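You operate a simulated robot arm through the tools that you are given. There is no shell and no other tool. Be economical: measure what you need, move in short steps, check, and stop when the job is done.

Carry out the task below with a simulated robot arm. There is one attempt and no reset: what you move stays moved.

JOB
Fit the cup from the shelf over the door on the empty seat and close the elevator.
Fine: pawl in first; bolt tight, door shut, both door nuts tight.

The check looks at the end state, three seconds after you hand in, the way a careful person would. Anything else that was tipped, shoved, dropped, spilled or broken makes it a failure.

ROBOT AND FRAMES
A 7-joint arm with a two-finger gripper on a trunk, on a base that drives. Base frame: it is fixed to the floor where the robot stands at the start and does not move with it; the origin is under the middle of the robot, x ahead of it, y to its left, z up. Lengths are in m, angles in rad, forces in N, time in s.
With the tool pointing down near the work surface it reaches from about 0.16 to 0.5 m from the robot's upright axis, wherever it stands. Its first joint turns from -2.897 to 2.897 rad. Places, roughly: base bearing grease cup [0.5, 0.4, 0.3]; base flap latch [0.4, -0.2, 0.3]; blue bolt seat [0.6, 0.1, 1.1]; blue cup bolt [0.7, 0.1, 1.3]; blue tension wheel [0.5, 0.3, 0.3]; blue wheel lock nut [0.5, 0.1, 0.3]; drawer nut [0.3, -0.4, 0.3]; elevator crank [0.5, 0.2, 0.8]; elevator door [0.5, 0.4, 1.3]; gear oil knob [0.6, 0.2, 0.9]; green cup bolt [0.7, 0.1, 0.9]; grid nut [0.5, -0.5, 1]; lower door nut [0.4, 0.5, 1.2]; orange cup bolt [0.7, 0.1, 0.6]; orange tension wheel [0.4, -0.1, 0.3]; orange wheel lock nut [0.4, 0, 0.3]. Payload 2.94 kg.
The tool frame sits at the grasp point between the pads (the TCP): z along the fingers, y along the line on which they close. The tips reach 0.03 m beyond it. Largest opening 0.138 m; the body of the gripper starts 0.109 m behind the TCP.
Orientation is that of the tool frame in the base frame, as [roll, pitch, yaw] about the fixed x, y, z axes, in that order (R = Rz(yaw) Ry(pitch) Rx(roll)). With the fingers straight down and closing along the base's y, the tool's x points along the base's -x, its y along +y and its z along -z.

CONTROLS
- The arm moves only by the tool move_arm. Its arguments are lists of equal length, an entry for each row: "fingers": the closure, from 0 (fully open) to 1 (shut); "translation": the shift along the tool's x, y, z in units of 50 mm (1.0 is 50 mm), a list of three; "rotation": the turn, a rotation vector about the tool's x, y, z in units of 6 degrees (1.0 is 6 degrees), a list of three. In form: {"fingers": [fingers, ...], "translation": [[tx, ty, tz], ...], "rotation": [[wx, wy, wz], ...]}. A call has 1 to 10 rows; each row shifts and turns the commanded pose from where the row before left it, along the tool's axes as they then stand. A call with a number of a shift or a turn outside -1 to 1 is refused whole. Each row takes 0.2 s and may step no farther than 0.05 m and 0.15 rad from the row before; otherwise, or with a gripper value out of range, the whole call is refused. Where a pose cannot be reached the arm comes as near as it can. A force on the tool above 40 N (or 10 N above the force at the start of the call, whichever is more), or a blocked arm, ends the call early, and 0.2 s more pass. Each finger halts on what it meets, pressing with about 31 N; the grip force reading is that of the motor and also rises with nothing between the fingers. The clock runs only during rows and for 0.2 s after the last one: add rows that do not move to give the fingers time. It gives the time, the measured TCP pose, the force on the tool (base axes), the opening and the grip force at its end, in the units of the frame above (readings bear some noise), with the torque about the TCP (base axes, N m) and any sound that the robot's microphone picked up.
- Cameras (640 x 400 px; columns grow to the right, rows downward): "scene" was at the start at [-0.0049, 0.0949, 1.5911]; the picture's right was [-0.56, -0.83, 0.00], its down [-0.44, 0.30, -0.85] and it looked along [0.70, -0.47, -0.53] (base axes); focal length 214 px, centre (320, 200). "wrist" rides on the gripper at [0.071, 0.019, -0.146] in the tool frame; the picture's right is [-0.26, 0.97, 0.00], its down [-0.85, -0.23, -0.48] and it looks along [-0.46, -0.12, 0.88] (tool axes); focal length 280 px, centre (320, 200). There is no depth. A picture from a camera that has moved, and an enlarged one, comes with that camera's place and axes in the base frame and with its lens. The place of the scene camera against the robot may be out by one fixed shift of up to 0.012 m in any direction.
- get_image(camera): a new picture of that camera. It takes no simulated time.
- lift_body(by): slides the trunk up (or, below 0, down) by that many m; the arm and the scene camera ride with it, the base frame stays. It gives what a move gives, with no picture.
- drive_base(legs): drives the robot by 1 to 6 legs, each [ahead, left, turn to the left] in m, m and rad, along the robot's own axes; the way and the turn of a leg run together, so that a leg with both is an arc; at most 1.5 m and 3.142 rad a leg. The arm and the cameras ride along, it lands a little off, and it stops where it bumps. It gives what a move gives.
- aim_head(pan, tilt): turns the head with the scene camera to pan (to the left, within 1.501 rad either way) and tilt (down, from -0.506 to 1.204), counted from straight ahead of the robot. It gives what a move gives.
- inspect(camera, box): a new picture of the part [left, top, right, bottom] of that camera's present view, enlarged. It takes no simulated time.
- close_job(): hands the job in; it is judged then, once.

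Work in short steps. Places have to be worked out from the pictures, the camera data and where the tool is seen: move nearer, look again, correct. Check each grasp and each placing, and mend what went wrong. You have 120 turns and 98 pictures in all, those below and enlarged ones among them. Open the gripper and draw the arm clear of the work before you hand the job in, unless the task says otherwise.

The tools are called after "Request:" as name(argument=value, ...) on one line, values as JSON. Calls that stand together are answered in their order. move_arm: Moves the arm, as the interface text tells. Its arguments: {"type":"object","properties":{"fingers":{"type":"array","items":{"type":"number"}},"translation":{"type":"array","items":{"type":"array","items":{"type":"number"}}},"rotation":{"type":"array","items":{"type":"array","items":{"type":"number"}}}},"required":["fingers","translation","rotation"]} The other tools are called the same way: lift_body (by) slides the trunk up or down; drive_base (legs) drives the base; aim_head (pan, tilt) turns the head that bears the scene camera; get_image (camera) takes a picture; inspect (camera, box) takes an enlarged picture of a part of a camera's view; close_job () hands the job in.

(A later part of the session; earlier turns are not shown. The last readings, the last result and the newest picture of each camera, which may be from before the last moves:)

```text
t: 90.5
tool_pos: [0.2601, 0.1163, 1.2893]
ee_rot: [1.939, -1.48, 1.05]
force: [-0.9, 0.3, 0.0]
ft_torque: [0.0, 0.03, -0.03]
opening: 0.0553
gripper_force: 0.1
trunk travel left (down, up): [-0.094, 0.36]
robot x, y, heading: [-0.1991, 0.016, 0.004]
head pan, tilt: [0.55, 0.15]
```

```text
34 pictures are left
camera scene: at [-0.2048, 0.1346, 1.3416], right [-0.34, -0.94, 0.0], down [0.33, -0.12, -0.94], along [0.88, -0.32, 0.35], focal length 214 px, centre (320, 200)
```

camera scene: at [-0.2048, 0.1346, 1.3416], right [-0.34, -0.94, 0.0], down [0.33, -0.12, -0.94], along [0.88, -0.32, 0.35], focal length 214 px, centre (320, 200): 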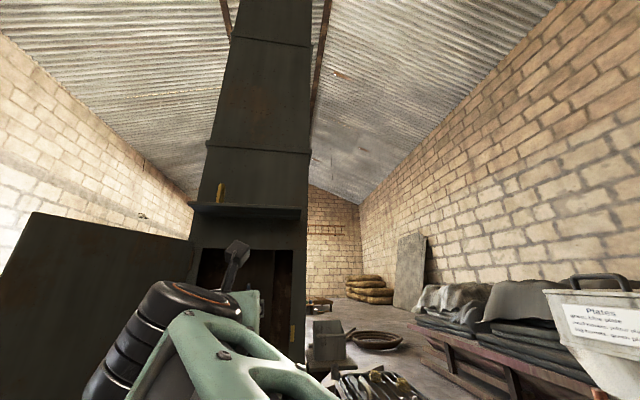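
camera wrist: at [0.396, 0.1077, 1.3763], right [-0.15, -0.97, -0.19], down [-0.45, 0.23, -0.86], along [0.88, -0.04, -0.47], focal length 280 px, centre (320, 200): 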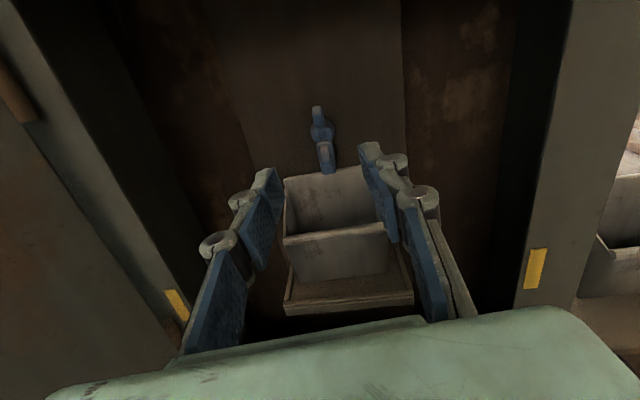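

The arm is against the head. I move the tool forward and down to free it, and look again.

Request:
move_arm(fingers=[0.6, 0.6, 0.6, 0.6], translation=[[-0.6, 0.5, 0.8], [-0.6, 0.5, 0.8], [-0.6, 0.3, 0.4], [-0.6, 0, 0]], rotation=[[0, 0, 0], [0, 0, 0], [0, 0, 0], [0, 0, 0]])

Request:
aim_head(pan=0.55, tilt=0.2)

Request:
get_image(camera="scene")

```text
refused: row 1 steps farther than a row can; nothing moved
```

```text
t: 91.1
tool_pos: [0.2613, 0.1175, 1.2889]
ee_rot: [1.939, -1.479, 1.051]
force: [0.3, -0.8, 0.0]
ft_torque: [0.05, -0.03, -0.01]
opening: 0.0551
gripper_force: 0.2
trunk travel left (down, up): [-0.094, 0.36]
robot x, y, heading: [-0.1981, 0.0174, 0.002]
head pan, tilt: [0.55, 0.201]
```

```text
33 pictures are left
camera scene: at [-0.2047, 0.1351, 1.3417], right [-0.34, -0.94, 0.0], down [0.33, -0.12, -0.94], along [0.88, -0.32, 0.35], focal length 214 px, centre (320, 200)
```

scene: 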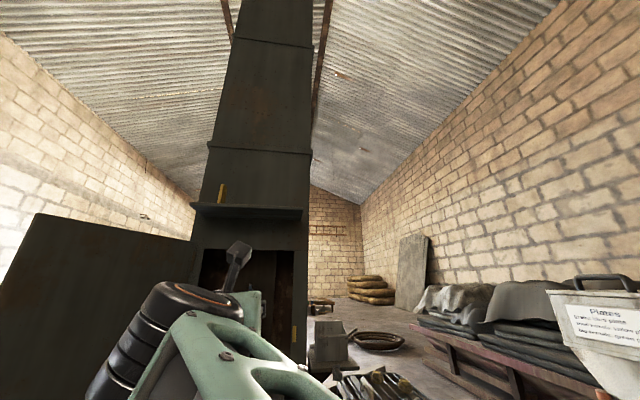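

I redo the move with smaller rows, then look.

Request:
move_arm(fingers=[0.6, 0.6, 0.6, 0.6, 0.6], translation=[[-0.5, 0.4, 0.6], [-0.5, 0.4, 0.6], [-0.5, 0.4, 0.6], [-0.5, 0.4, 0], [-0.5, 0, 0]], rotation=[[0, 0, 0], [0, 0, 0], [0, 0, 0], [0, 0, 0], [0, 0, 0]])

Request:
get_image(camera="scene")

```text
t: 92.3
tool_pos: [0.3308, 0.0155, 1.1768]
ee_rot: [1.782, -1.489, 1.207]
force: [0.2, -0.7, -0.3]
ft_torque: [0.0, 0.02, -0.03]
opening: 0.0553
gripper_force: 0.0
trunk travel left (down, up): [-0.094, 0.36]
robot x, y, heading: [-0.192, 0.0165, 0.003]
head pan, tilt: [0.55, 0.201]
```

```text
32 pictures are left
camera scene: at [-0.1963, 0.2093, 1.293], right [0.52, -0.85, 0.0], down [-0.17, -0.1, -0.98], along [0.84, 0.51, -0.2], focal length 214 px, centre (320, 200)
```

scene: 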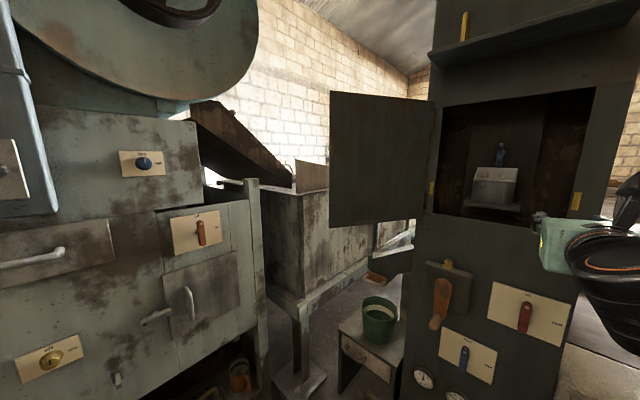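

Clear view now: the cup is seated; the door leaf runs from a hinge at about (0.59, 0.275) to its free edge at about (0.35, 0.51), z≈1.09–1.48. I'll push it from behind near the free edge with closed fingers; first I move left in front of the edge.

Request:
move_arm(fingers=[1, 1, 1, 1, 1, 1, 1, 1, 1, 1], translation=[[0.22, -0.9, -0.2], [0.22, -0.9, -0.2], [0.22, -0.9, -0.2], [0.22, -0.9, -0.2], [0.22, -0.9, -0.2], [0.22, -0.9, -0.1], [0.22, -0.9, -0.1], [0.22, -0.9, -0.1], [0.22, -0.9, 0], [0.22, -0.9, 0]], rotation=[[0.5, 0, 0], [0.5, 0, 0], [0.5, 0, 0], [0, 0, 0], [0, 0, 0], [0, 0, 0], [0, 0, 0], [0, 0, 0], [0, 0, 0], [0, 0, 0]])

Request:
get_image(camera="scene")

Request:
get_image(camera="wrist")

```text
t: 94.5
tool_pos: [0.28, 0.4765, 1.2525]
ee_rot: [1.964, -1.488, 1.181]
force: [-0.2, -0.5, 0.7]
ft_torque: [0.01, 0.06, 0.05]
opening: 0.0
gripper_force: 28.7
trunk travel left (down, up): [-0.094, 0.36]
robot x, y, heading: [-0.199, 0.0133, -0.001]
head pan, tilt: [0.55, 0.201]
```

```text
31 pictures are left
camera scene: at [-0.1962, 0.2092, 1.293], right [0.52, -0.85, 0.0], down [-0.17, -0.1, -0.98], along [0.83, 0.51, -0.2], focal length 214 px, centre (320, 200)
```

scene: 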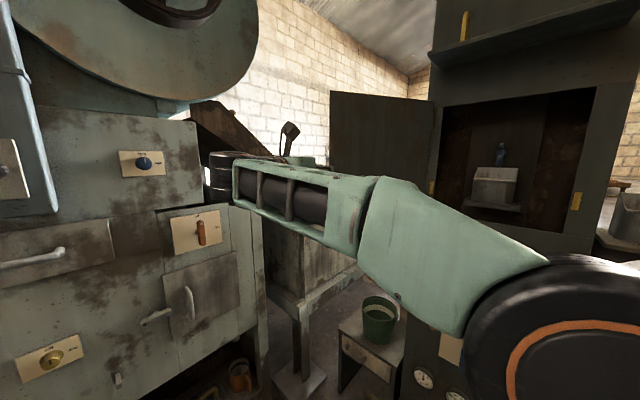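

```text
30 pictures are left
camera wrist: at [0.1356, 0.4604, 1.3294], right [0.0, -0.98, -0.19], down [-0.5, 0.16, -0.85], along [0.86, 0.09, -0.49], focal length 280 px, centre (320, 200)
```

wrist: 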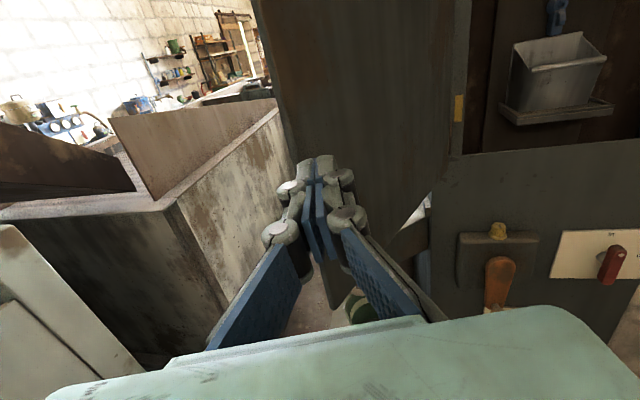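

The free edge is at y≈0.50. I shift left to y≈0.555 and then reach forward past the edge.

Request:
move_arm(fingers=[1, 1, 1, 1, 1, 1], translation=[[0.4, -0.8, 0], [0.3, -0.8, 0], [0, 0, 0.8], [0, 0, 0.8], [0, 0, 0.8], [0, 0, 0]], rotation=[[0, 0, 0], [0, 0, 0], [0, 0, 0], [0, 0, 0], [0, 0, 0], [0, 0, 0]])

Request:
get_image(camera="wrist")

```text
t: 95.9
tool_pos: [0.3752, 0.5404, 1.2647]
ee_rot: [1.956, -1.489, 1.193]
force: [0.1, 1.1, 0.3]
ft_torque: [0.0, 0.0, 0.03]
opening: 0.0
gripper_force: 28.7
out of reach, approached as far as the arm can: row 3, 4, 5
trunk travel left (down, up): [-0.094, 0.36]
robot x, y, heading: [-0.1982, 0.0143, 0.004]
head pan, tilt: [0.55, 0.201]
```

```text
29 pictures are left
camera wrist: at [0.2317, 0.5252, 1.3405], right [0.0, -0.98, -0.19], down [-0.5, 0.16, -0.85], along [0.86, 0.09, -0.49], focal length 280 px, centre (320, 200)
```

wrist: 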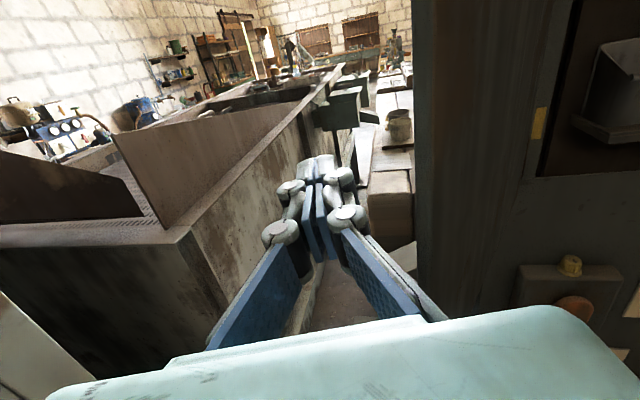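

Fingertips are behind the leaf. I sweep right along the arc, pulling the door round.

Request:
move_arm(fingers=[1, 1, 1, 1, 1, 1, 1], translation=[[0, 0.6, -0.4], [0, 0.7, -0.4], [0, 0.8, -0.3], [0, 0.8, -0.3], [0, 0.8, -0.2], [0, 0.8, -0.1], [0, 0, 0]], rotation=[[0, 0, 0], [0, 0, 0], [0, 0, 0], [0, 0, 0], [0, 0, 0], [0, 0, 0], [0, 0, 0]])

Request:
get_image(camera="wrist")

Request:
get_image(camera="scene")

```text
t: 97.7
tool_pos: [0.3363, 0.3195, 1.2223]
ee_rot: [2.442, -1.394, 0.688]
force: [-1.1, 0.2, 0.9]
ft_torque: [-0.04, 0.04, -0.01]
opening: 0.0
gripper_force: 28.4
trunk travel left (down, up): [-0.094, 0.36]
robot x, y, heading: [-0.1964, 0.0168, -0.003]
head pan, tilt: [0.55, 0.201]
stopped in row 7: the arm was blocked; the commanded pose is now the measured one
```

```text
28 pictures are left
camera wrist: at [0.2004, 0.3098, 1.3147], right [-0.04, -0.99, -0.15], down [-0.59, 0.14, -0.8], along [0.81, 0.06, -0.59], focal length 280 px, centre (320, 200)
```

wrist: 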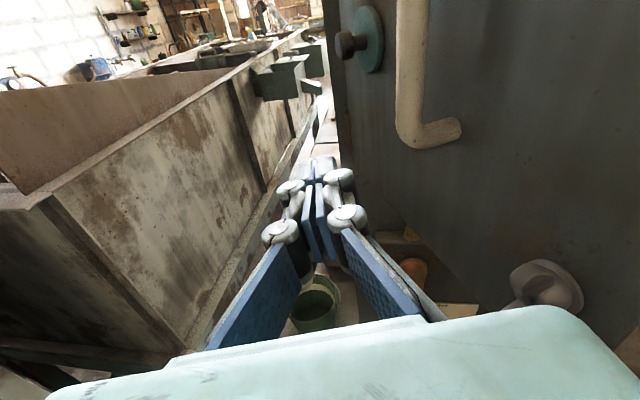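

```text
27 pictures are left
camera scene: at [-0.1958, 0.2087, 1.2921], right [0.52, -0.86, 0.0], down [-0.18, -0.11, -0.98], along [0.84, 0.51, -0.21], focal length 214 px, centre (320, 200)
```

scene: 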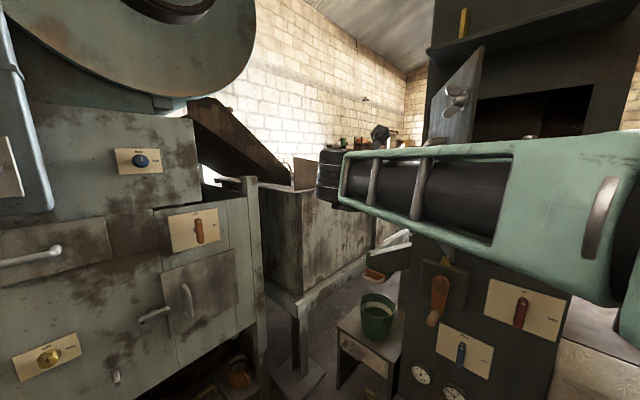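

The door has swung past pointing at me (≈195°); I see its outer handle and wing nuts. I keep pushing rightwards.

Request:
move_arm(fingers=[1, 1, 1, 1, 1, 1], translation=[[0.2, 0.6, 0], [0.2, 0.6, 0], [0.2, 0.6, 0], [0, 0.6, 0], [0, 0.6, 0], [0, 0, 0]], rotation=[[0, 0.4, 0], [0, 0.4, 0], [0, 0.4, 0], [0, 0.3, 0], [0, 0, 0], [0, 0, 0]])

Request:
get_image(camera="wrist")

Request:
get_image(camera="scene")

```text
t: 99.3
tool_pos: [0.3615, 0.1628, 1.2416]
ee_rot: [1.843, -1.447, 1.275]
force: [-0.5, 0.2, -0.4]
ft_torque: [0.04, -0.02, 0.0]
opening: 0.0
gripper_force: 28.5
trunk travel left (down, up): [-0.094, 0.36]
robot x, y, heading: [-0.1946, 0.0175, 0.007]
head pan, tilt: [0.55, 0.201]
stopped in row 6: the arm was blocked; the commanded pose is now the measured one
```

```text
26 pictures are left
camera wrist: at [0.2173, 0.155, 1.3185], right [-0.03, -0.99, -0.14], down [-0.5, 0.14, -0.85], along [0.86, 0.05, -0.5], focal length 280 px, centre (320, 200)
```

wrist: 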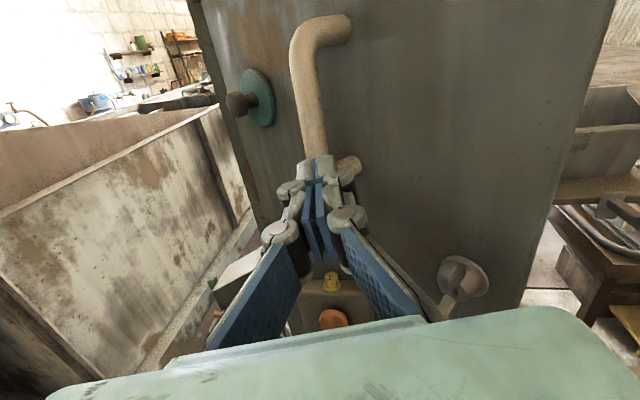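

```text
25 pictures are left
camera scene: at [-0.1917, 0.2021, 1.292], right [0.45, -0.9, 0.0], down [-0.19, -0.09, -0.98], along [0.88, 0.44, -0.21], focal length 214 px, centre (320, 200)
```

scene: 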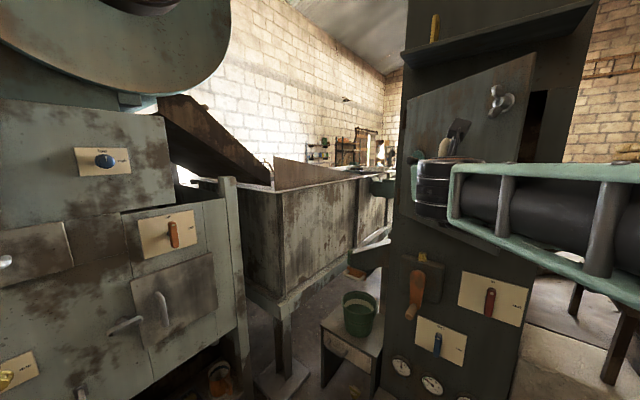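

The door is at about 221°, with handle at mid-leaf and two wing nuts near the free edge. I back off, move right of the handle at z≈1.28 and then push the door shut from there.

Request:
move_arm(fingers=[1, 1, 1, 1, 1, 1, 1, 1, 1, 1], translation=[[0, 0, -0.6], [0.3, 0.5, -0.5], [0.4, 0.6, 0], [0, 0, 0.6], [0, 0.1, 0.6], [0, 0.25, 0.5], [0, 0.25, 0.5], [0, 0.25, 0.5], [0, 0.25, 0.5], [0, 0, 0]], rotation=[[0, 0, 0], [0, 0, 0], [0, 0, 0], [0, 0, 0], [0, 0, 0], [0, 0, 0], [0, 0, 0], [0, 0, 0], [0, 0, 0], [0, 0, 0]])

Request:
aim_head(pan=0.3, tilt=0.2)

Request:
get_image(camera="scene")

Request:
get_image(camera="wrist")

```text
t: 101.5
tool_pos: [0.462, 0.0566, 1.2913]
ee_rot: [1.768, -1.45, 1.351]
force: [0.8, 0.0, 0.6]
ft_torque: [0.0, -0.01, 0.02]
opening: 0.0
gripper_force: 28.9
trunk travel left (down, up): [-0.094, 0.36]
robot x, y, heading: [-0.1975, 0.016, 0.002]
head pan, tilt: [0.55, 0.201]
```

```text
t: 102.3
tool_pos: [0.4624, 0.0578, 1.2903]
ee_rot: [1.769, -1.449, 1.351]
force: [-0.2, 0.7, -1.3]
ft_torque: [0.02, -0.02, 0.01]
opening: 0.0
gripper_force: 28.6
trunk travel left (down, up): [-0.094, 0.36]
robot x, y, heading: [-0.1979, 0.0163, 0.003]
head pan, tilt: [0.3, 0.201]
```

```text
24 pictures are left
camera scene: at [-0.1867, 0.1882, 1.293], right [0.3, -0.95, 0.0], down [-0.19, -0.06, -0.98], along [0.94, 0.29, -0.2], focal length 214 px, centre (320, 200)
```

scene: 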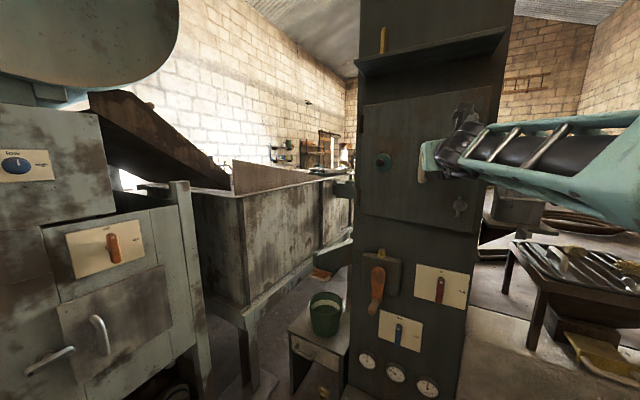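

```text
23 pictures are left
camera wrist: at [0.3169, 0.0488, 1.367], right [-0.03, -0.99, -0.15], down [-0.49, 0.14, -0.86], along [0.87, 0.05, -0.49], focal length 280 px, centre (320, 200)
```

wrist: 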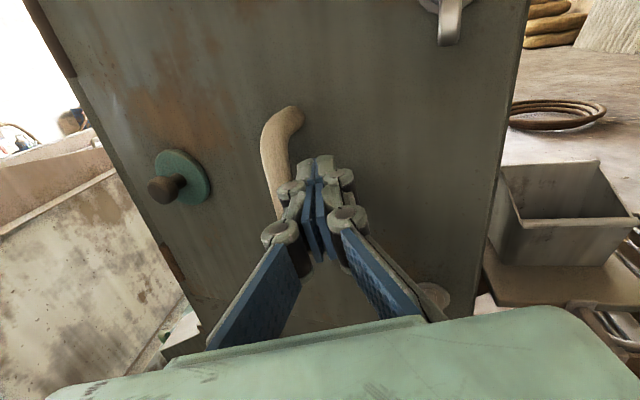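

Nearly shut. I keep pushing forward until it resists.

Request:
move_arm(fingers=[1, 1, 1, 1, 1, 1, 1], translation=[[0, 0.15, 0.3], [0, 0.1, 0.3], [0, 0.1, 0.25], [0, 0, 0.25], [0, 0, 0.2], [0, 0, 0.2], [0, 0, 0]], rotation=[[0, 0, 0], [0, 0, 0], [0, 0, 0], [0, 0, 0], [0, 0, 0], [0, 0, 0], [0, 0, 0]])

Request:
inspect(camera="scene", box=[340, 60, 520, 250])

```text
t: 103.9
tool_pos: [0.5315, 0.0389, 1.2915]
ee_rot: [1.78, -1.449, 1.34]
force: [-34.1, 2.0, -15.9]
ft_torque: [0.1, 0.35, -0.24]
opening: 0.0002
gripper_force: 27.6
trunk travel left (down, up): [-0.094, 0.36]
robot x, y, heading: [-0.1984, 0.0168, 0.003]
head pan, tilt: [0.3, 0.201]
```

```text
2.11 times, centred on (430, 155) of scene
camera zoom: at [-0.1909, 0.1884, 1.2927], right [0.3, -0.95, 0.0], down [-0.19, -0.06, -0.98], along [0.94, 0.29, -0.2], focal length 452 px, centre (88, 295)
```

zoom: 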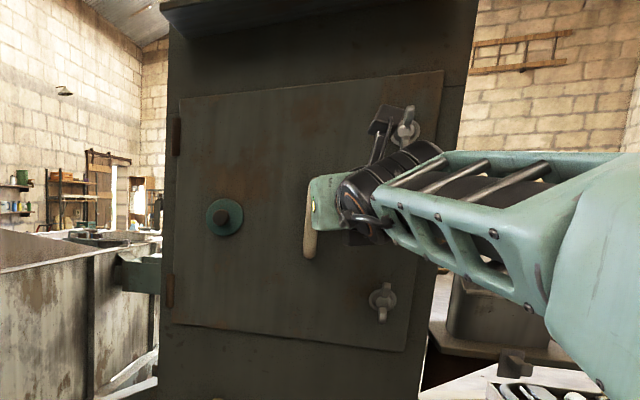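

The door is shut (34 N resistance). I back off and look at the two wing nuts.

Request:
move_arm(fingers=[1, 1, 0.6, 0.6, 0.6], translation=[[0, 0, -0.7], [0, 0, -0.7], [0, -0.4, -0.7], [0, -0.6, 0], [0, 0, 0]], rotation=[[0, 0, 0], [0, 0, 0], [0, 0, 0], [0, 0, 0], [0, 0, 0]])

Request:
get_image(camera="wrist")

Request:
inspect(camera="scene", box=[400, 80, 500, 240])

```text
t: 105.1
tool_pos: [0.4318, 0.0907, 1.2878]
ee_rot: [1.772, -1.449, 1.349]
force: [-0.9, 0.3, 0.3]
ft_torque: [0.0, 0.01, -0.01]
opening: 0.0554
gripper_force: 0.0
trunk travel left (down, up): [-0.094, 0.36]
robot x, y, heading: [-0.1955, 0.0133, -0.003]
head pan, tilt: [0.3, 0.201]
```

```text
21 pictures are left
camera wrist: at [0.2873, 0.0814, 1.3638], right [-0.03, -0.99, -0.15], down [-0.49, 0.14, -0.86], along [0.87, 0.05, -0.49], focal length 280 px, centre (320, 200)
```

wrist: 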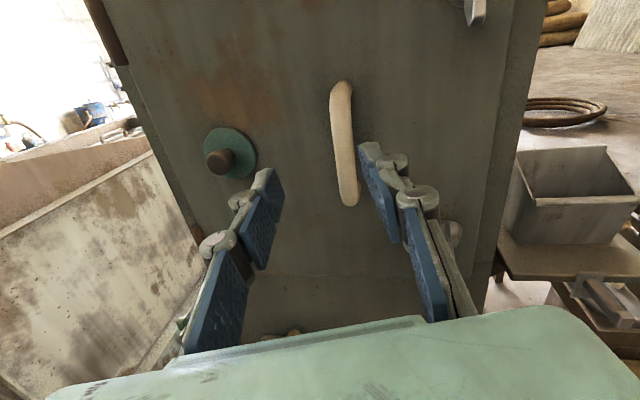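

```text
2.50 times, centred on (450, 160) of scene
camera zoom: at [-0.1866, 0.1882, 1.293], right [0.3, -0.95, 0.0], down [-0.19, -0.06, -0.98], along [0.94, 0.29, -0.2], focal length 536 px, centre (-5, 300)
```

zoom: 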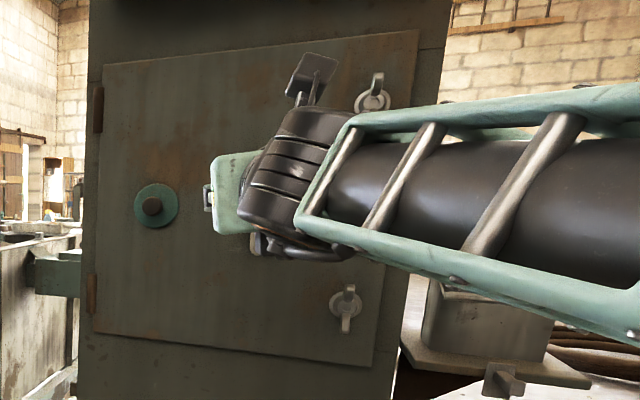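

Nuts estimated at (0.54, −0.023, 1.16) and (0.54, −0.024, 1.39). I move in front of the lower nut, squaring to the door, and look.

Request:
move_arm(fingers=[0, 0, 0, 0, 0], translation=[[-0.4, 0.5, -0.4], [-0.5, 0.6, -0.2], [-0.5, 0.6, 0], [-0.4, 0.5, 0], [0, 0, 0]], rotation=[[-0.7, 0.5, 0], [-0.7, 0.5, 0], [0, 0.2, 0], [0, 0, 0], [0, 0, 0]])

Request:
get_image(camera="wrist")

Request:
inspect(camera="wrist", box=[240, 80, 420, 260])

```text
t: 106.3
tool_pos: [0.3931, -0.0294, 1.2118]
ee_rot: [0.761, -1.406, 2.222]
force: [-0.6, 0.4, 0.1]
ft_torque: [0.0, -0.01, 0.04]
opening: 0.1382
gripper_force: 0.0
trunk travel left (down, up): [-0.094, 0.36]
robot x, y, heading: [-0.1974, 0.0161, 0.003]
head pan, tilt: [0.3, 0.201]
```

```text
19 pictures are left
camera wrist: at [0.2393, -0.0181, 1.2671], right [-0.13, -0.98, -0.15], down [-0.35, 0.19, -0.92], along [0.93, -0.07, -0.36], focal length 280 px, centre (320, 200)
```

wrist: 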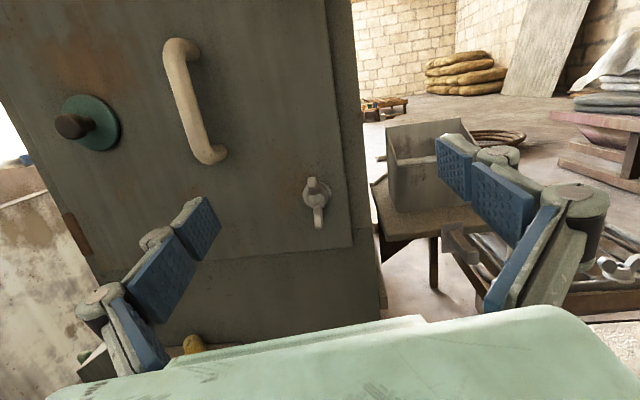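

```text
2.22 times, centred on (330, 170) of wrist
camera zoom: at [0.2393, -0.0181, 1.2671], right [-0.13, -0.98, -0.15], down [-0.35, 0.19, -0.92], along [0.93, -0.07, -0.36], focal length 623 px, centre (298, 267)
```

zoom: 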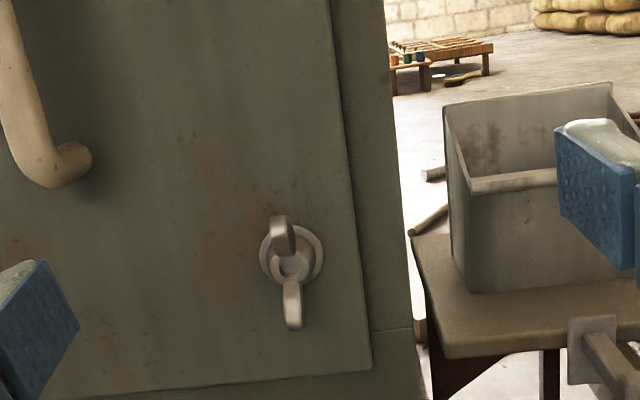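

The lower nut's wings are vertical; I'll turn clockwise until a stop. To have a long clockwise range I first roll the wrist −180° (levelling the tool too).

Request:
move_arm(fingers=[0.5, 0.5, 0.5, 0.5, 0.5, 0.5, 0.5, 0.5, 0.5, 0.5], translation=[[0, 0, 0], [0, 0, 0], [0, 0, 0], [0, 0, 0], [0, 0, 0], [0, 0, 0], [0, 0, 0], [0, 0, 0], [0, 0, 0], [0, 0, 0]], rotation=[[0, -1, 0], [0, -0.2, -1], [0, 0, -1], [0, 0, -1], [0, 0, -1], [0, 0, -1], [0, 0, -1], [0, 0, -1], [0, 0, -1], [0, 0, -1]])

Request:
move_arm(fingers=[0.5, 0.5, 0.5, 0.5, 0.5, 0.5, 0.5, 0.5, 0.5, 0.5], translation=[[0, 0, 0], [0, 0, 0], [0, 0, 0], [0, 0, 0], [0, 0, 0], [0, 0, 0], [0, 0, 0], [0, 0, 0], [0, 0, 0], [0, 0, 0]], rotation=[[0, 0, -1], [0, 0, -1], [0, 0, -1], [0, 0, -1], [0, 0, -1], [0, 0, -1], [0, 0, -1], [0, 0, -1], [0, 0, -1], [0, 0, -1]])

Request:
move_arm(fingers=[0.5, 0.5, 0.5, 0.5, 0.5, 0.5, 0.5, 0.5, 0.5, 0.5], translation=[[0, 0, 0], [0, 0, 0], [0, 0, 0], [0, 0, 0], [0, 0, 0], [0, 0, 0], [0, 0, 0], [0, 0, 0], [0, 0, 0], [0, 0, 0]], rotation=[[0, 0, -1], [0, 0, -1], [0, 0, -1], [0, 0, -1], [0, 0, -1], [0, 0, -1], [0, 0, -1], [0, 0, -1], [0, 0, -1], [0, 0, -1]])

Request:
get_image(camera="wrist")

```text
t: 108.7
tool_pos: [0.4153, -0.0317, 1.1769]
ee_rot: [1.648, -0.508, 1.363]
force: [0.6, 0.1, 0.3]
ft_torque: [-0.03, -0.01, 0.03]
opening: 0.069
gripper_force: 0.0
trunk travel left (down, up): [-0.094, 0.36]
robot x, y, heading: [-0.198, 0.0147, 0.004]
head pan, tilt: [0.3, 0.201]
stopped in row 10: the arm was blocked; the commanded pose is now the measured one
```

```text
t: 111.1
tool_pos: [0.4289, -0.0387, 1.1465]
ee_rot: [1.708, 0.527, 1.469]
force: [0.7, 0.7, -0.3]
ft_torque: [0.0, 0.0, 0.0]
opening: 0.0692
gripper_force: 0.1
trunk travel left (down, up): [-0.094, 0.36]
robot x, y, heading: [-0.1944, 0.0145, 0.001]
head pan, tilt: [0.3, 0.201]
stopped in row 10: the arm was blocked; the commanded pose is now the measured one
```

```text
t: 113.3
tool_pos: [0.4346, -0.0451, 1.1297]
ee_rot: [3.138, 1.423, 2.963]
force: [-0.3, 0.3, -0.1]
ft_torque: [0.0, 0.02, 0.01]
opening: 0.0691
gripper_force: 0.0
trunk travel left (down, up): [-0.094, 0.36]
robot x, y, heading: [-0.1976, 0.0194, 0.002]
head pan, tilt: [0.3, 0.201]
```

```text
17 pictures are left
camera wrist: at [0.2845, 0.0, 1.0818], right [0.21, 0.94, 0.26], down [-0.38, -0.17, 0.91], along [0.9, -0.29, 0.32], focal length 280 px, centre (320, 200)
```

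wrist: 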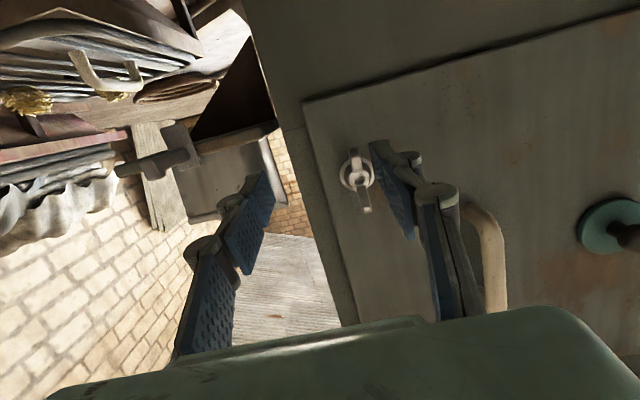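

Hub of the lower nut is at (0.534, −0.038, 1.155). The elbow keeps touching the head at this range, so I back the base 0.12 m and level the tool.

Request:
drive_base(legs=[[-0.12, 0, 0]])

Request:
move_arm(fingers=[0.5, 0.5, 0.5, 0.5, 0.5], translation=[[-0.25, 0, 0.5], [-0.25, 0, 0.5], [0, 0, 0.6], [0, 0, 0.5], [0, 0, 0]], rotation=[[0, -0.8, 0], [0, -0.7, 0], [0, 0, 0], [0, 0, 0], [0, 0, 0]])

```text
t: 114.5
tool_pos: [0.3171, -0.0224, 1.1304]
ee_rot: [3.132, 1.425, 2.956]
force: [-0.3, 1.1, 0.1]
ft_torque: [0.02, 0.01, 0.03]
opening: 0.0689
gripper_force: 0.1
trunk travel left (down, up): [-0.094, 0.36]
robot x, y, heading: [-0.3121, 0.0377, -0.004]
head pan, tilt: [0.3, 0.201]
```

```text
t: 115.8
tool_pos: [0.423, -0.0421, 1.1506]
ee_rot: [0.142, 1.56, -0.034]
force: [-1.0, 0.0, -0.1]
ft_torque: [0.02, 0.0, 0.0]
opening: 0.0689
gripper_force: 0.0
trunk travel left (down, up): [-0.094, 0.36]
robot x, y, heading: [-0.3175, 0.0373, -0.0]
head pan, tilt: [0.3, 0.201]
```

Tool is level, heading −10°. I align laterally (+2.3 cm left, +4 mm up) and advance to straddle the wings, with a look before closing.

Request:
move_arm(fingers=[0.5, 0.5, 0.5, 0.5, 0.5], translation=[[-0.1, 0.46, 0], [0, 0, 0.6], [0, 0, 0.6], [0, 0, 0.5], [0, 0, 0]], rotation=[[0, 0, 0], [0, 0, 0], [0, 0, 0], [0, 0, 0], [0, 0, 0]])

Request:
get_image(camera="wrist")

```text
t: 117.0
tool_pos: [0.5105, -0.034, 1.1568]
ee_rot: [0.182, 1.559, 0.003]
force: [-0.3, -0.5, 0.2]
ft_torque: [0.01, 0.0, 0.02]
opening: 0.0689
gripper_force: 0.0
trunk travel left (down, up): [-0.094, 0.36]
robot x, y, heading: [-0.3099, 0.0413, -0.001]
head pan, tilt: [0.3, 0.201]
```

```text
16 pictures are left
camera wrist: at [0.3708, 0.0096, 1.0848], right [0.17, 0.95, 0.26], down [-0.52, -0.14, 0.84], along [0.84, -0.28, 0.47], focal length 280 px, centre (320, 200)
```

wrist: 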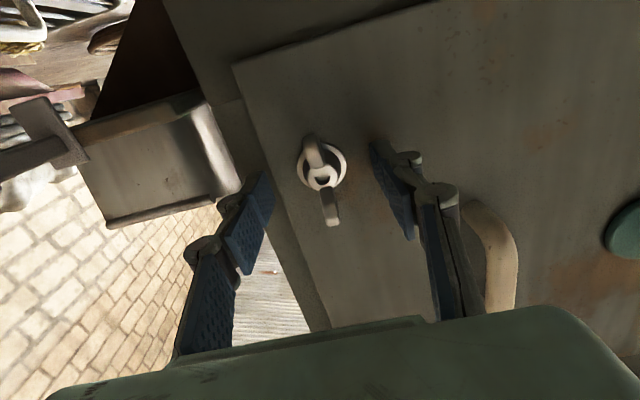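

Well centred. Close and turn clockwise.

Request:
move_arm(fingers=[0.8, 1, 1, 1, 1, 1, 1, 1, 1, 1], translation=[[0, 0, 0.1], [0, 0, 0], [0, 0, 0], [0, 0, 0], [0, 0, 0], [0, 0, 0], [0, 0, 0], [0, 0, 0], [0, 0, 0], [0, 0, 0]], rotation=[[0, 0, 0], [0, 0, 0], [0, 0, 0], [0, 0, 0], [0, 0, 1], [0, 0, 1], [0, 0, 1], [0, 0, 1], [0, 0, 1], [0, 0, 1]])

Request:
inspect(camera="wrist", box=[200, 80, 440, 280])

```text
t: 119.2
tool_pos: [0.5145, -0.0354, 1.1579]
ee_rot: [1.554, 0.939, 1.379]
force: [-16.9, 2.3, -7.0]
ft_torque: [-0.14, -0.56, -0.63]
opening: 0.0241
gripper_force: 44.5
trunk travel left (down, up): [-0.094, 0.36]
robot x, y, heading: [-0.3129, 0.0384, -0.005]
head pan, tilt: [0.3, 0.201]
```

```text
2.00 times, centred on (320, 180) of wrist
camera zoom: at [0.3808, 0.0462, 1.1107], right [0.1, 0.62, 0.78], down [-0.6, -0.59, 0.54], along [0.8, -0.52, 0.31], focal length 561 px, centre (320, 240)
```

zoom: 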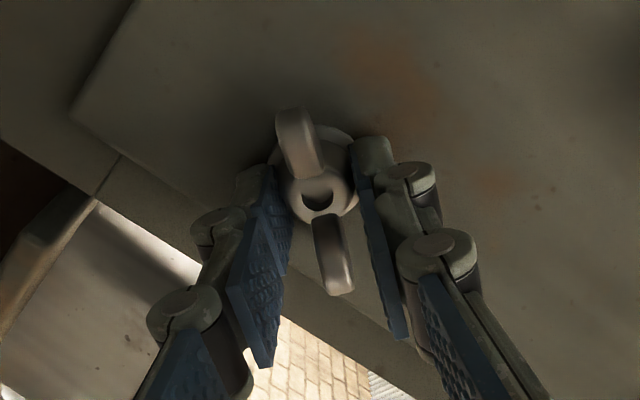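

The nut turns with the grip (36° so far). I continue.

Request:
move_arm(fingers=[1, 1, 1, 1, 1, 1, 1, 1, 1], translation=[[0, 0, 0], [0, 0, 0], [0, 0, 0], [0, 0, 0], [0, 0, 0], [0, 0, 0], [0, 0, 0], [0, 0, 0], [0, 0, 0]], rotation=[[0, 0, 1], [0, 0, 1], [0, 0, 1], [0, 0, 1], [0, 0, 1], [0, 0, 1], [0, 0, 1], [0, 0, 1], [0, 0, 1]])

Request:
move_arm(fingers=[1, 1, 1], translation=[[0, 0, 0], [0, 0, 0], [0, 0, 0]], rotation=[[0, 0, 1], [0, 0, 1], [0, 0, 0]])

Request:
inspect(camera="wrist", box=[200, 80, 440, 280])

```text
t: 120.9
tool_pos: [0.5136, -0.0364, 1.1551]
ee_rot: [1.565, 0.144, 1.389]
force: [-13.3, -1.0, -2.2]
ft_torque: [0.08, 0.21, 0.34]
opening: 0.0241
gripper_force: 44.7
trunk travel left (down, up): [-0.094, 0.36]
robot x, y, heading: [-0.3117, 0.0399, -0.001]
head pan, tilt: [0.3, 0.201]
stopped in row 8: the force on the tool passed its limit at 42 N (the readings are from after the stop); the commanded pose is now the measured one
```

```text
t: 121.7
tool_pos: [0.5148, -0.0372, 1.1546]
ee_rot: [1.566, -0.068, 1.39]
force: [-22.5, -1.7, -8.1]
ft_torque: [-0.6, 0.45, -0.14]
opening: 0.0243
gripper_force: 45.3
trunk travel left (down, up): [-0.094, 0.36]
robot x, y, heading: [-0.3126, 0.0312, -0.001]
head pan, tilt: [0.3, 0.201]
```

```text
2.00 times, centred on (320, 180) of wrist
camera zoom: at [0.3824, 0.0566, 1.1781], right [-0.06, -0.32, 0.95], down [-0.62, -0.73, -0.29], along [0.79, -0.6, -0.15], focal length 561 px, centre (320, 240)
```

zoom: 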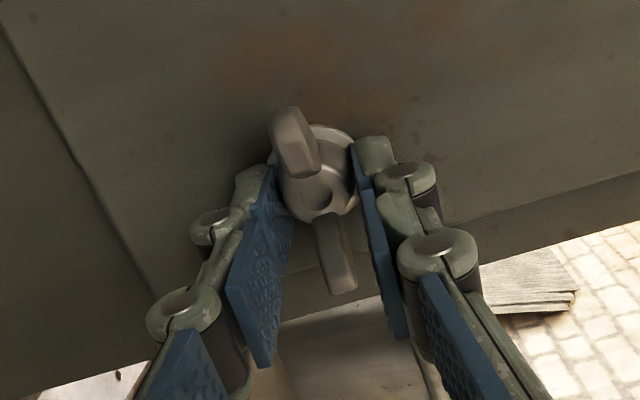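

Reaction torque −0.6 N·m at ~90°: seems at its stop. I try 10° more to confirm.

Request:
move_arm(fingers=[1, 1, 1], translation=[[0, 0, 0], [0, 0, 0], [0, 0, 0]], rotation=[[0, 0, 0.8], [0, 0, 0.8], [0, 0, 0]])

Request:
move_arm(fingers=[0.7, 0.5, 0.5, 0.5, 0.5, 0.5], translation=[[0, 0, 0], [0, 0, 0], [0, 0, 0], [0, 0, -0.7], [0, 0, -0.7], [0, 0, 0]], rotation=[[0, 0, 0], [0, 0, 0], [0, 0, 0], [0, 0, 0], [0, 0, 0], [0, 0, 0]])

Request:
get_image(camera="wrist")

```text
t: 122.5
tool_pos: [0.5134, -0.0374, 1.1533]
ee_rot: [1.564, -0.234, 1.392]
force: [-27.3, -1.3, -14.1]
ft_torque: [-2.03, 0.88, -1.36]
opening: 0.0249
gripper_force: 44.9
trunk travel left (down, up): [-0.094, 0.36]
robot x, y, heading: [-0.313, 0.0377, -0.007]
head pan, tilt: [0.3, 0.201]
```

```text
t: 123.9
tool_pos: [0.4468, -0.0233, 1.1527]
ee_rot: [1.565, -0.234, 1.394]
force: [0.1, -0.2, 0.1]
ft_torque: [-0.03, -0.01, -0.04]
opening: 0.0689
gripper_force: 0.1
trunk travel left (down, up): [-0.094, 0.36]
robot x, y, heading: [-0.3091, 0.0403, -0.002]
head pan, tilt: [0.3, 0.201]
```

```text
13 pictures are left
camera wrist: at [0.314, 0.0651, 1.1876], right [-0.09, -0.47, 0.88], down [-0.6, -0.68, -0.42], along [0.79, -0.57, -0.22], focal length 280 px, centre (320, 200)
```

wrist: 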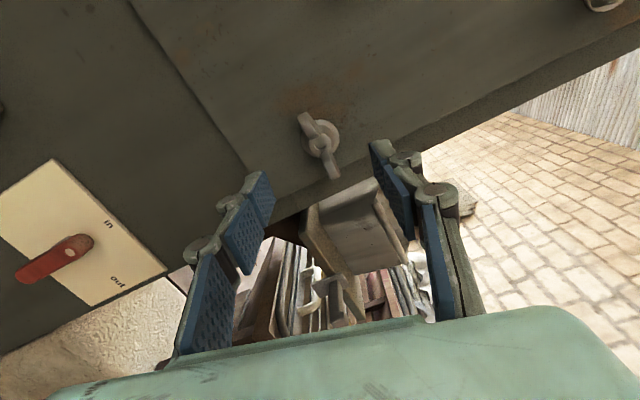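

Torque rises to −2 N·m without motion: the lower nut is tight (wings horizontal), and the pawl still shows "in". For the upper nut I back off, raise the trunk 0.235 m and roll the wrist back −103°.

Request:
move_arm(fingers=[0.5, 0.5, 0.5, 0.5, 0.5, 0.5, 0.5, 0.5, 0.5, 0.5], translation=[[0, 0, -0.8], [0, 0, 0], [0, 0, 0], [0, 0, 0], [0, 0, 0], [0, 0, 0], [0, 0, 0], [0, 0, 0], [0, 0, 0], [0, 0, 0]], rotation=[[0, 0, -0.2], [0, 0, -1], [0, 0, -1], [0, 0, -1], [0, 0, -1], [0, 0, -1], [0, 0, -1], [0, 0, -1], [0, 0, -1], [0, 0, -1]])

Request:
move_arm(fingers=[0.5, 0.5, 0.5, 0.5, 0.5, 0.5, 0.5, 0.5, 0.5], translation=[[0, 0, 0], [0, 0, 0], [0, 0, 0], [0, 0, 0], [0, 0, 0], [0, 0, 0], [0, 0, 0], [0, 0, 0], [0, 0, 0]], rotation=[[0, 0, -1], [0, 0, -1], [0, 0, -1], [0, 0, -1], [0, 0, -1], [0, 0, -1], [0, 0, -1], [0, 0, -1], [0, 0, 0]])

Request:
lift_body(by=0.235)

Request:
get_image(camera="wrist")

```text
t: 126.1
tool_pos: [0.4069, -0.017, 1.1539]
ee_rot: [1.566, 0.73, 1.387]
force: [-0.4, 0.9, -0.9]
ft_torque: [0.02, 0.01, 0.01]
opening: 0.069
gripper_force: 0.0
trunk travel left (down, up): [-0.094, 0.36]
robot x, y, heading: [-0.3125, 0.0371, 0.0]
head pan, tilt: [0.3, 0.201]
```

```text
t: 128.1
tool_pos: [0.4075, -0.0173, 1.1526]
ee_rot: [0.396, 1.566, 0.217]
force: [0.5, 0.6, 0.4]
ft_torque: [0.02, -0.01, 0.02]
opening: 0.0689
gripper_force: 0.1
trunk travel left (down, up): [-0.094, 0.36]
robot x, y, heading: [-0.3103, 0.0399, -0.001]
head pan, tilt: [0.3, 0.201]
```

```text
t: 130.6
tool_pos: [0.4074, -0.0169, 1.3889]
ee_rot: [0.614, 1.565, 0.437]
force: [0.0, 0.4, -0.8]
ft_torque: [0.0, -0.01, 0.01]
opening: 0.0687
gripper_force: 0.1
trunk travel left (down, up): [-0.329, 0.125]
robot x, y, heading: [-0.3148, 0.0404, -0.001]
head pan, tilt: [0.3, 0.201]
```

```text
12 pictures are left
camera wrist: at [0.2673, 0.0274, 1.3171], right [0.17, 0.95, 0.27], down [-0.51, -0.14, 0.85], along [0.84, -0.28, 0.46], focal length 280 px, centre (320, 200)
```

wrist: 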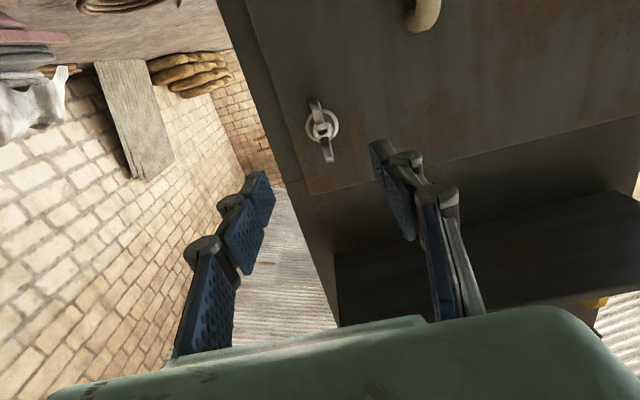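

The upper nut's hub is at (0.534, −0.038, 1.386), right on the tool axis. I advance, close and start turning.

Request:
move_arm(fingers=[0.5, 0.5, 0.5, 0.5, 0.8, 1, 1, 1], translation=[[0.06, 0, 0.6], [0, 0, 0.6], [0, 0, 0.6], [0, 0, 0.38], [0, 0, 0], [0, 0, 0], [0, 0, 0], [0, 0, 0]], rotation=[[0, 0, 0], [0, 0, 0], [0, 0, 0], [0, 0, 0], [0, 0, 0], [0, 0, 0], [0, 0, 0], [0, 0, 0]])

Request:
inspect(camera="wrist", box=[200, 80, 440, 280])

```text
t: 132.4
tool_pos: [0.5126, -0.0325, 1.3869]
ee_rot: [0.72, 1.565, 0.544]
force: [-14.0, 1.6, -4.9]
ft_torque: [0.06, 0.42, -0.13]
opening: 0.0237
gripper_force: 45.3
trunk travel left (down, up): [-0.329, 0.125]
robot x, y, heading: [-0.3137, 0.0344, -0.003]
head pan, tilt: [0.3, 0.201]
```

```text
2.00 times, centred on (320, 180) of wrist
camera zoom: at [0.3724, 0.0108, 1.3157], right [0.17, 0.95, 0.27], down [-0.51, -0.15, 0.85], along [0.84, -0.28, 0.46], focal length 561 px, centre (320, 240)
```

zoom: 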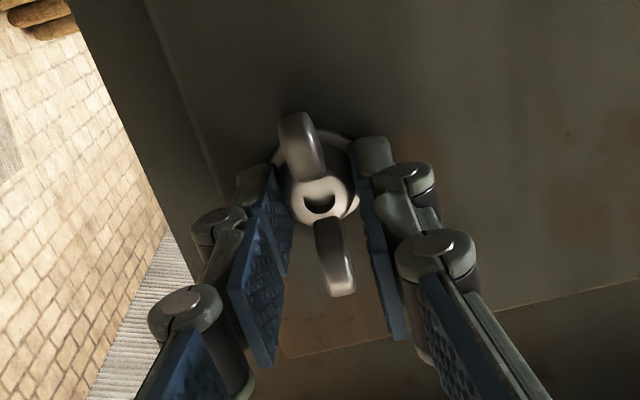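

Gripped as before (0.0237). I turn clockwise in two calls.

Request:
move_arm(fingers=[1, 1, 1, 1, 1, 1, 1, 1], translation=[[0, 0, 0], [0, 0, 0], [0, 0, 0], [0, 0, 0], [0, 0, 0], [0, 0, 0], [0, 0, 0], [0, 0, 0]], rotation=[[0, 0, 1], [0, 0, 1], [0, 0, 1], [0, 0, 1], [0, 0, 1], [0, 0, 1], [0, 0, 1], [0, 0, 1]])

Request:
move_arm(fingers=[1, 1, 1, 1, 1, 1, 1, 1], translation=[[0, 0, 0], [0, 0, 0], [0, 0, 0], [0, 0, 0], [0, 0, 0], [0, 0, 0], [0, 0, 0], [0, 0, 0]], rotation=[[0, 0, 1], [0, 0, 1], [0, 0, 1], [0, 0, 1], [0, 0, 1], [0, 0, 1], [0, 0, 1], [0, 0, 1]])

```text
t: 134.2
tool_pos: [0.5121, -0.0339, 1.3863]
ee_rot: [1.564, 0.727, 1.389]
force: [-22.3, 8.5, -14.4]
ft_torque: [-0.07, -0.14, -0.48]
opening: 0.0237
gripper_force: 45.7
trunk travel left (down, up): [-0.329, 0.125]
robot x, y, heading: [-0.3128, 0.0385, -0.005]
head pan, tilt: [0.3, 0.201]
```

```text
t: 136.0
tool_pos: [0.5124, -0.0353, 1.3848]
ee_rot: [1.569, -0.107, 1.392]
force: [-25.5, 4.0, -18.6]
ft_torque: [-0.63, 0.75, -0.21]
opening: 0.0248
gripper_force: 45.4
trunk travel left (down, up): [-0.329, 0.125]
robot x, y, heading: [-0.313, 0.038, -0.002]
head pan, tilt: [0.3, 0.201]
```

At 96° with −0.63 N·m; 10° more to seat it firmly.

Request:
move_arm(fingers=[1, 1, 1], translation=[[0, 0, 0], [0, 0, 0], [0, 0, 0]], rotation=[[0, 0, 0.8], [0, 0, 0.7], [0, 0, 0]])

Request:
move_arm(fingers=[0.7, 0.5, 0.5, 0.5, 0.5, 0.5, 0.5], translation=[[0, 0, 0], [0, 0, 0], [0, 0, 0], [0, 0, -0.7], [0, 0, -0.7], [0, 0, -0.7], [0, 0, 0]], rotation=[[0, 0, 0], [0, 0, 0], [0, 0, 0], [0, 0, 0], [0, 0, 0], [0, 0, 0], [0, 0, 0]])

Request:
get_image(camera="wrist")

Request:
get_image(camera="scene")

```text
t: 136.8
tool_pos: [0.5142, -0.0343, 1.3831]
ee_rot: [1.569, -0.267, 1.391]
force: [-23.8, 2.0, -21.1]
ft_torque: [-0.36, 0.75, -0.01]
opening: 0.0249
gripper_force: 45.2
trunk travel left (down, up): [-0.329, 0.125]
robot x, y, heading: [-0.3104, 0.0392, -0.005]
head pan, tilt: [0.3, 0.201]
```

```text
t: 138.4
tool_pos: [0.4116, -0.0164, 1.3857]
ee_rot: [1.564, -0.265, 1.393]
force: [0.0, -0.1, 1.0]
ft_torque: [-0.02, 0.01, -0.01]
opening: 0.069
gripper_force: 0.0
trunk travel left (down, up): [-0.329, 0.125]
robot x, y, heading: [-0.3127, 0.0408, -0.003]
head pan, tilt: [0.3, 0.201]
```

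```text
10 pictures are left
camera wrist: at [0.2784, 0.0703, 1.422], right [-0.09, -0.5, 0.86], down [-0.6, -0.66, -0.45], along [0.79, -0.56, -0.24], focal length 280 px, centre (320, 200)
```

wrist: 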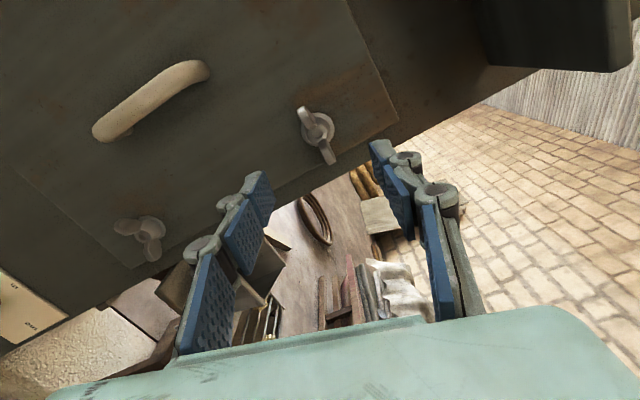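

```text
9 pictures are left
camera scene: at [-0.3024, 0.2111, 1.528], right [0.29, -0.96, 0.0], down [-0.19, -0.06, -0.98], along [0.94, 0.29, -0.2], focal length 214 px, centre (320, 200)
```

scene: 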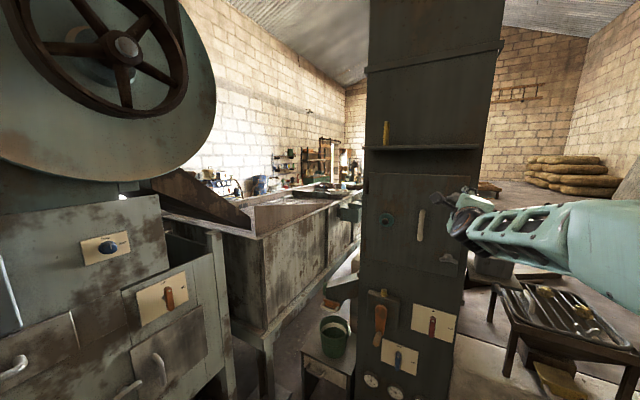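

Both nuts' wings now lie at the same (horizontal) angle. I enlarge the upper nut to verify.

Request:
inspect(camera="wrist", box=[90, 80, 370, 280])

Request:
inspect(camera="scene", box=[355, 160, 475, 360])

```text
2.00 times, centred on (230, 180) of wrist
camera zoom: at [0.2784, 0.0703, 1.422], right [-0.09, -0.5, 0.86], down [-0.6, -0.66, -0.45], along [0.79, -0.56, -0.24], focal length 561 px, centre (500, 240)
```

zoom: 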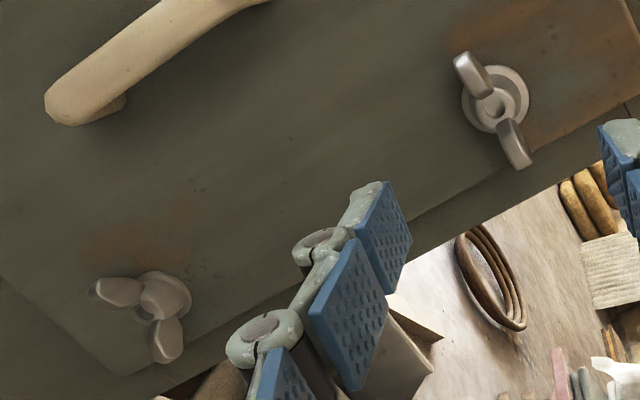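

```text
2.00 times, centred on (415, 260) of scene
camera zoom: at [-0.3024, 0.2111, 1.528], right [0.29, -0.96, 0.0], down [-0.19, -0.06, -0.98], along [0.94, 0.29, -0.2], focal length 429 px, centre (130, 80)
```

zoom: 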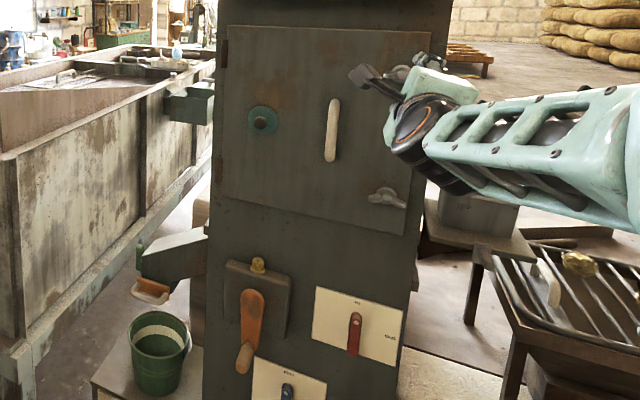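

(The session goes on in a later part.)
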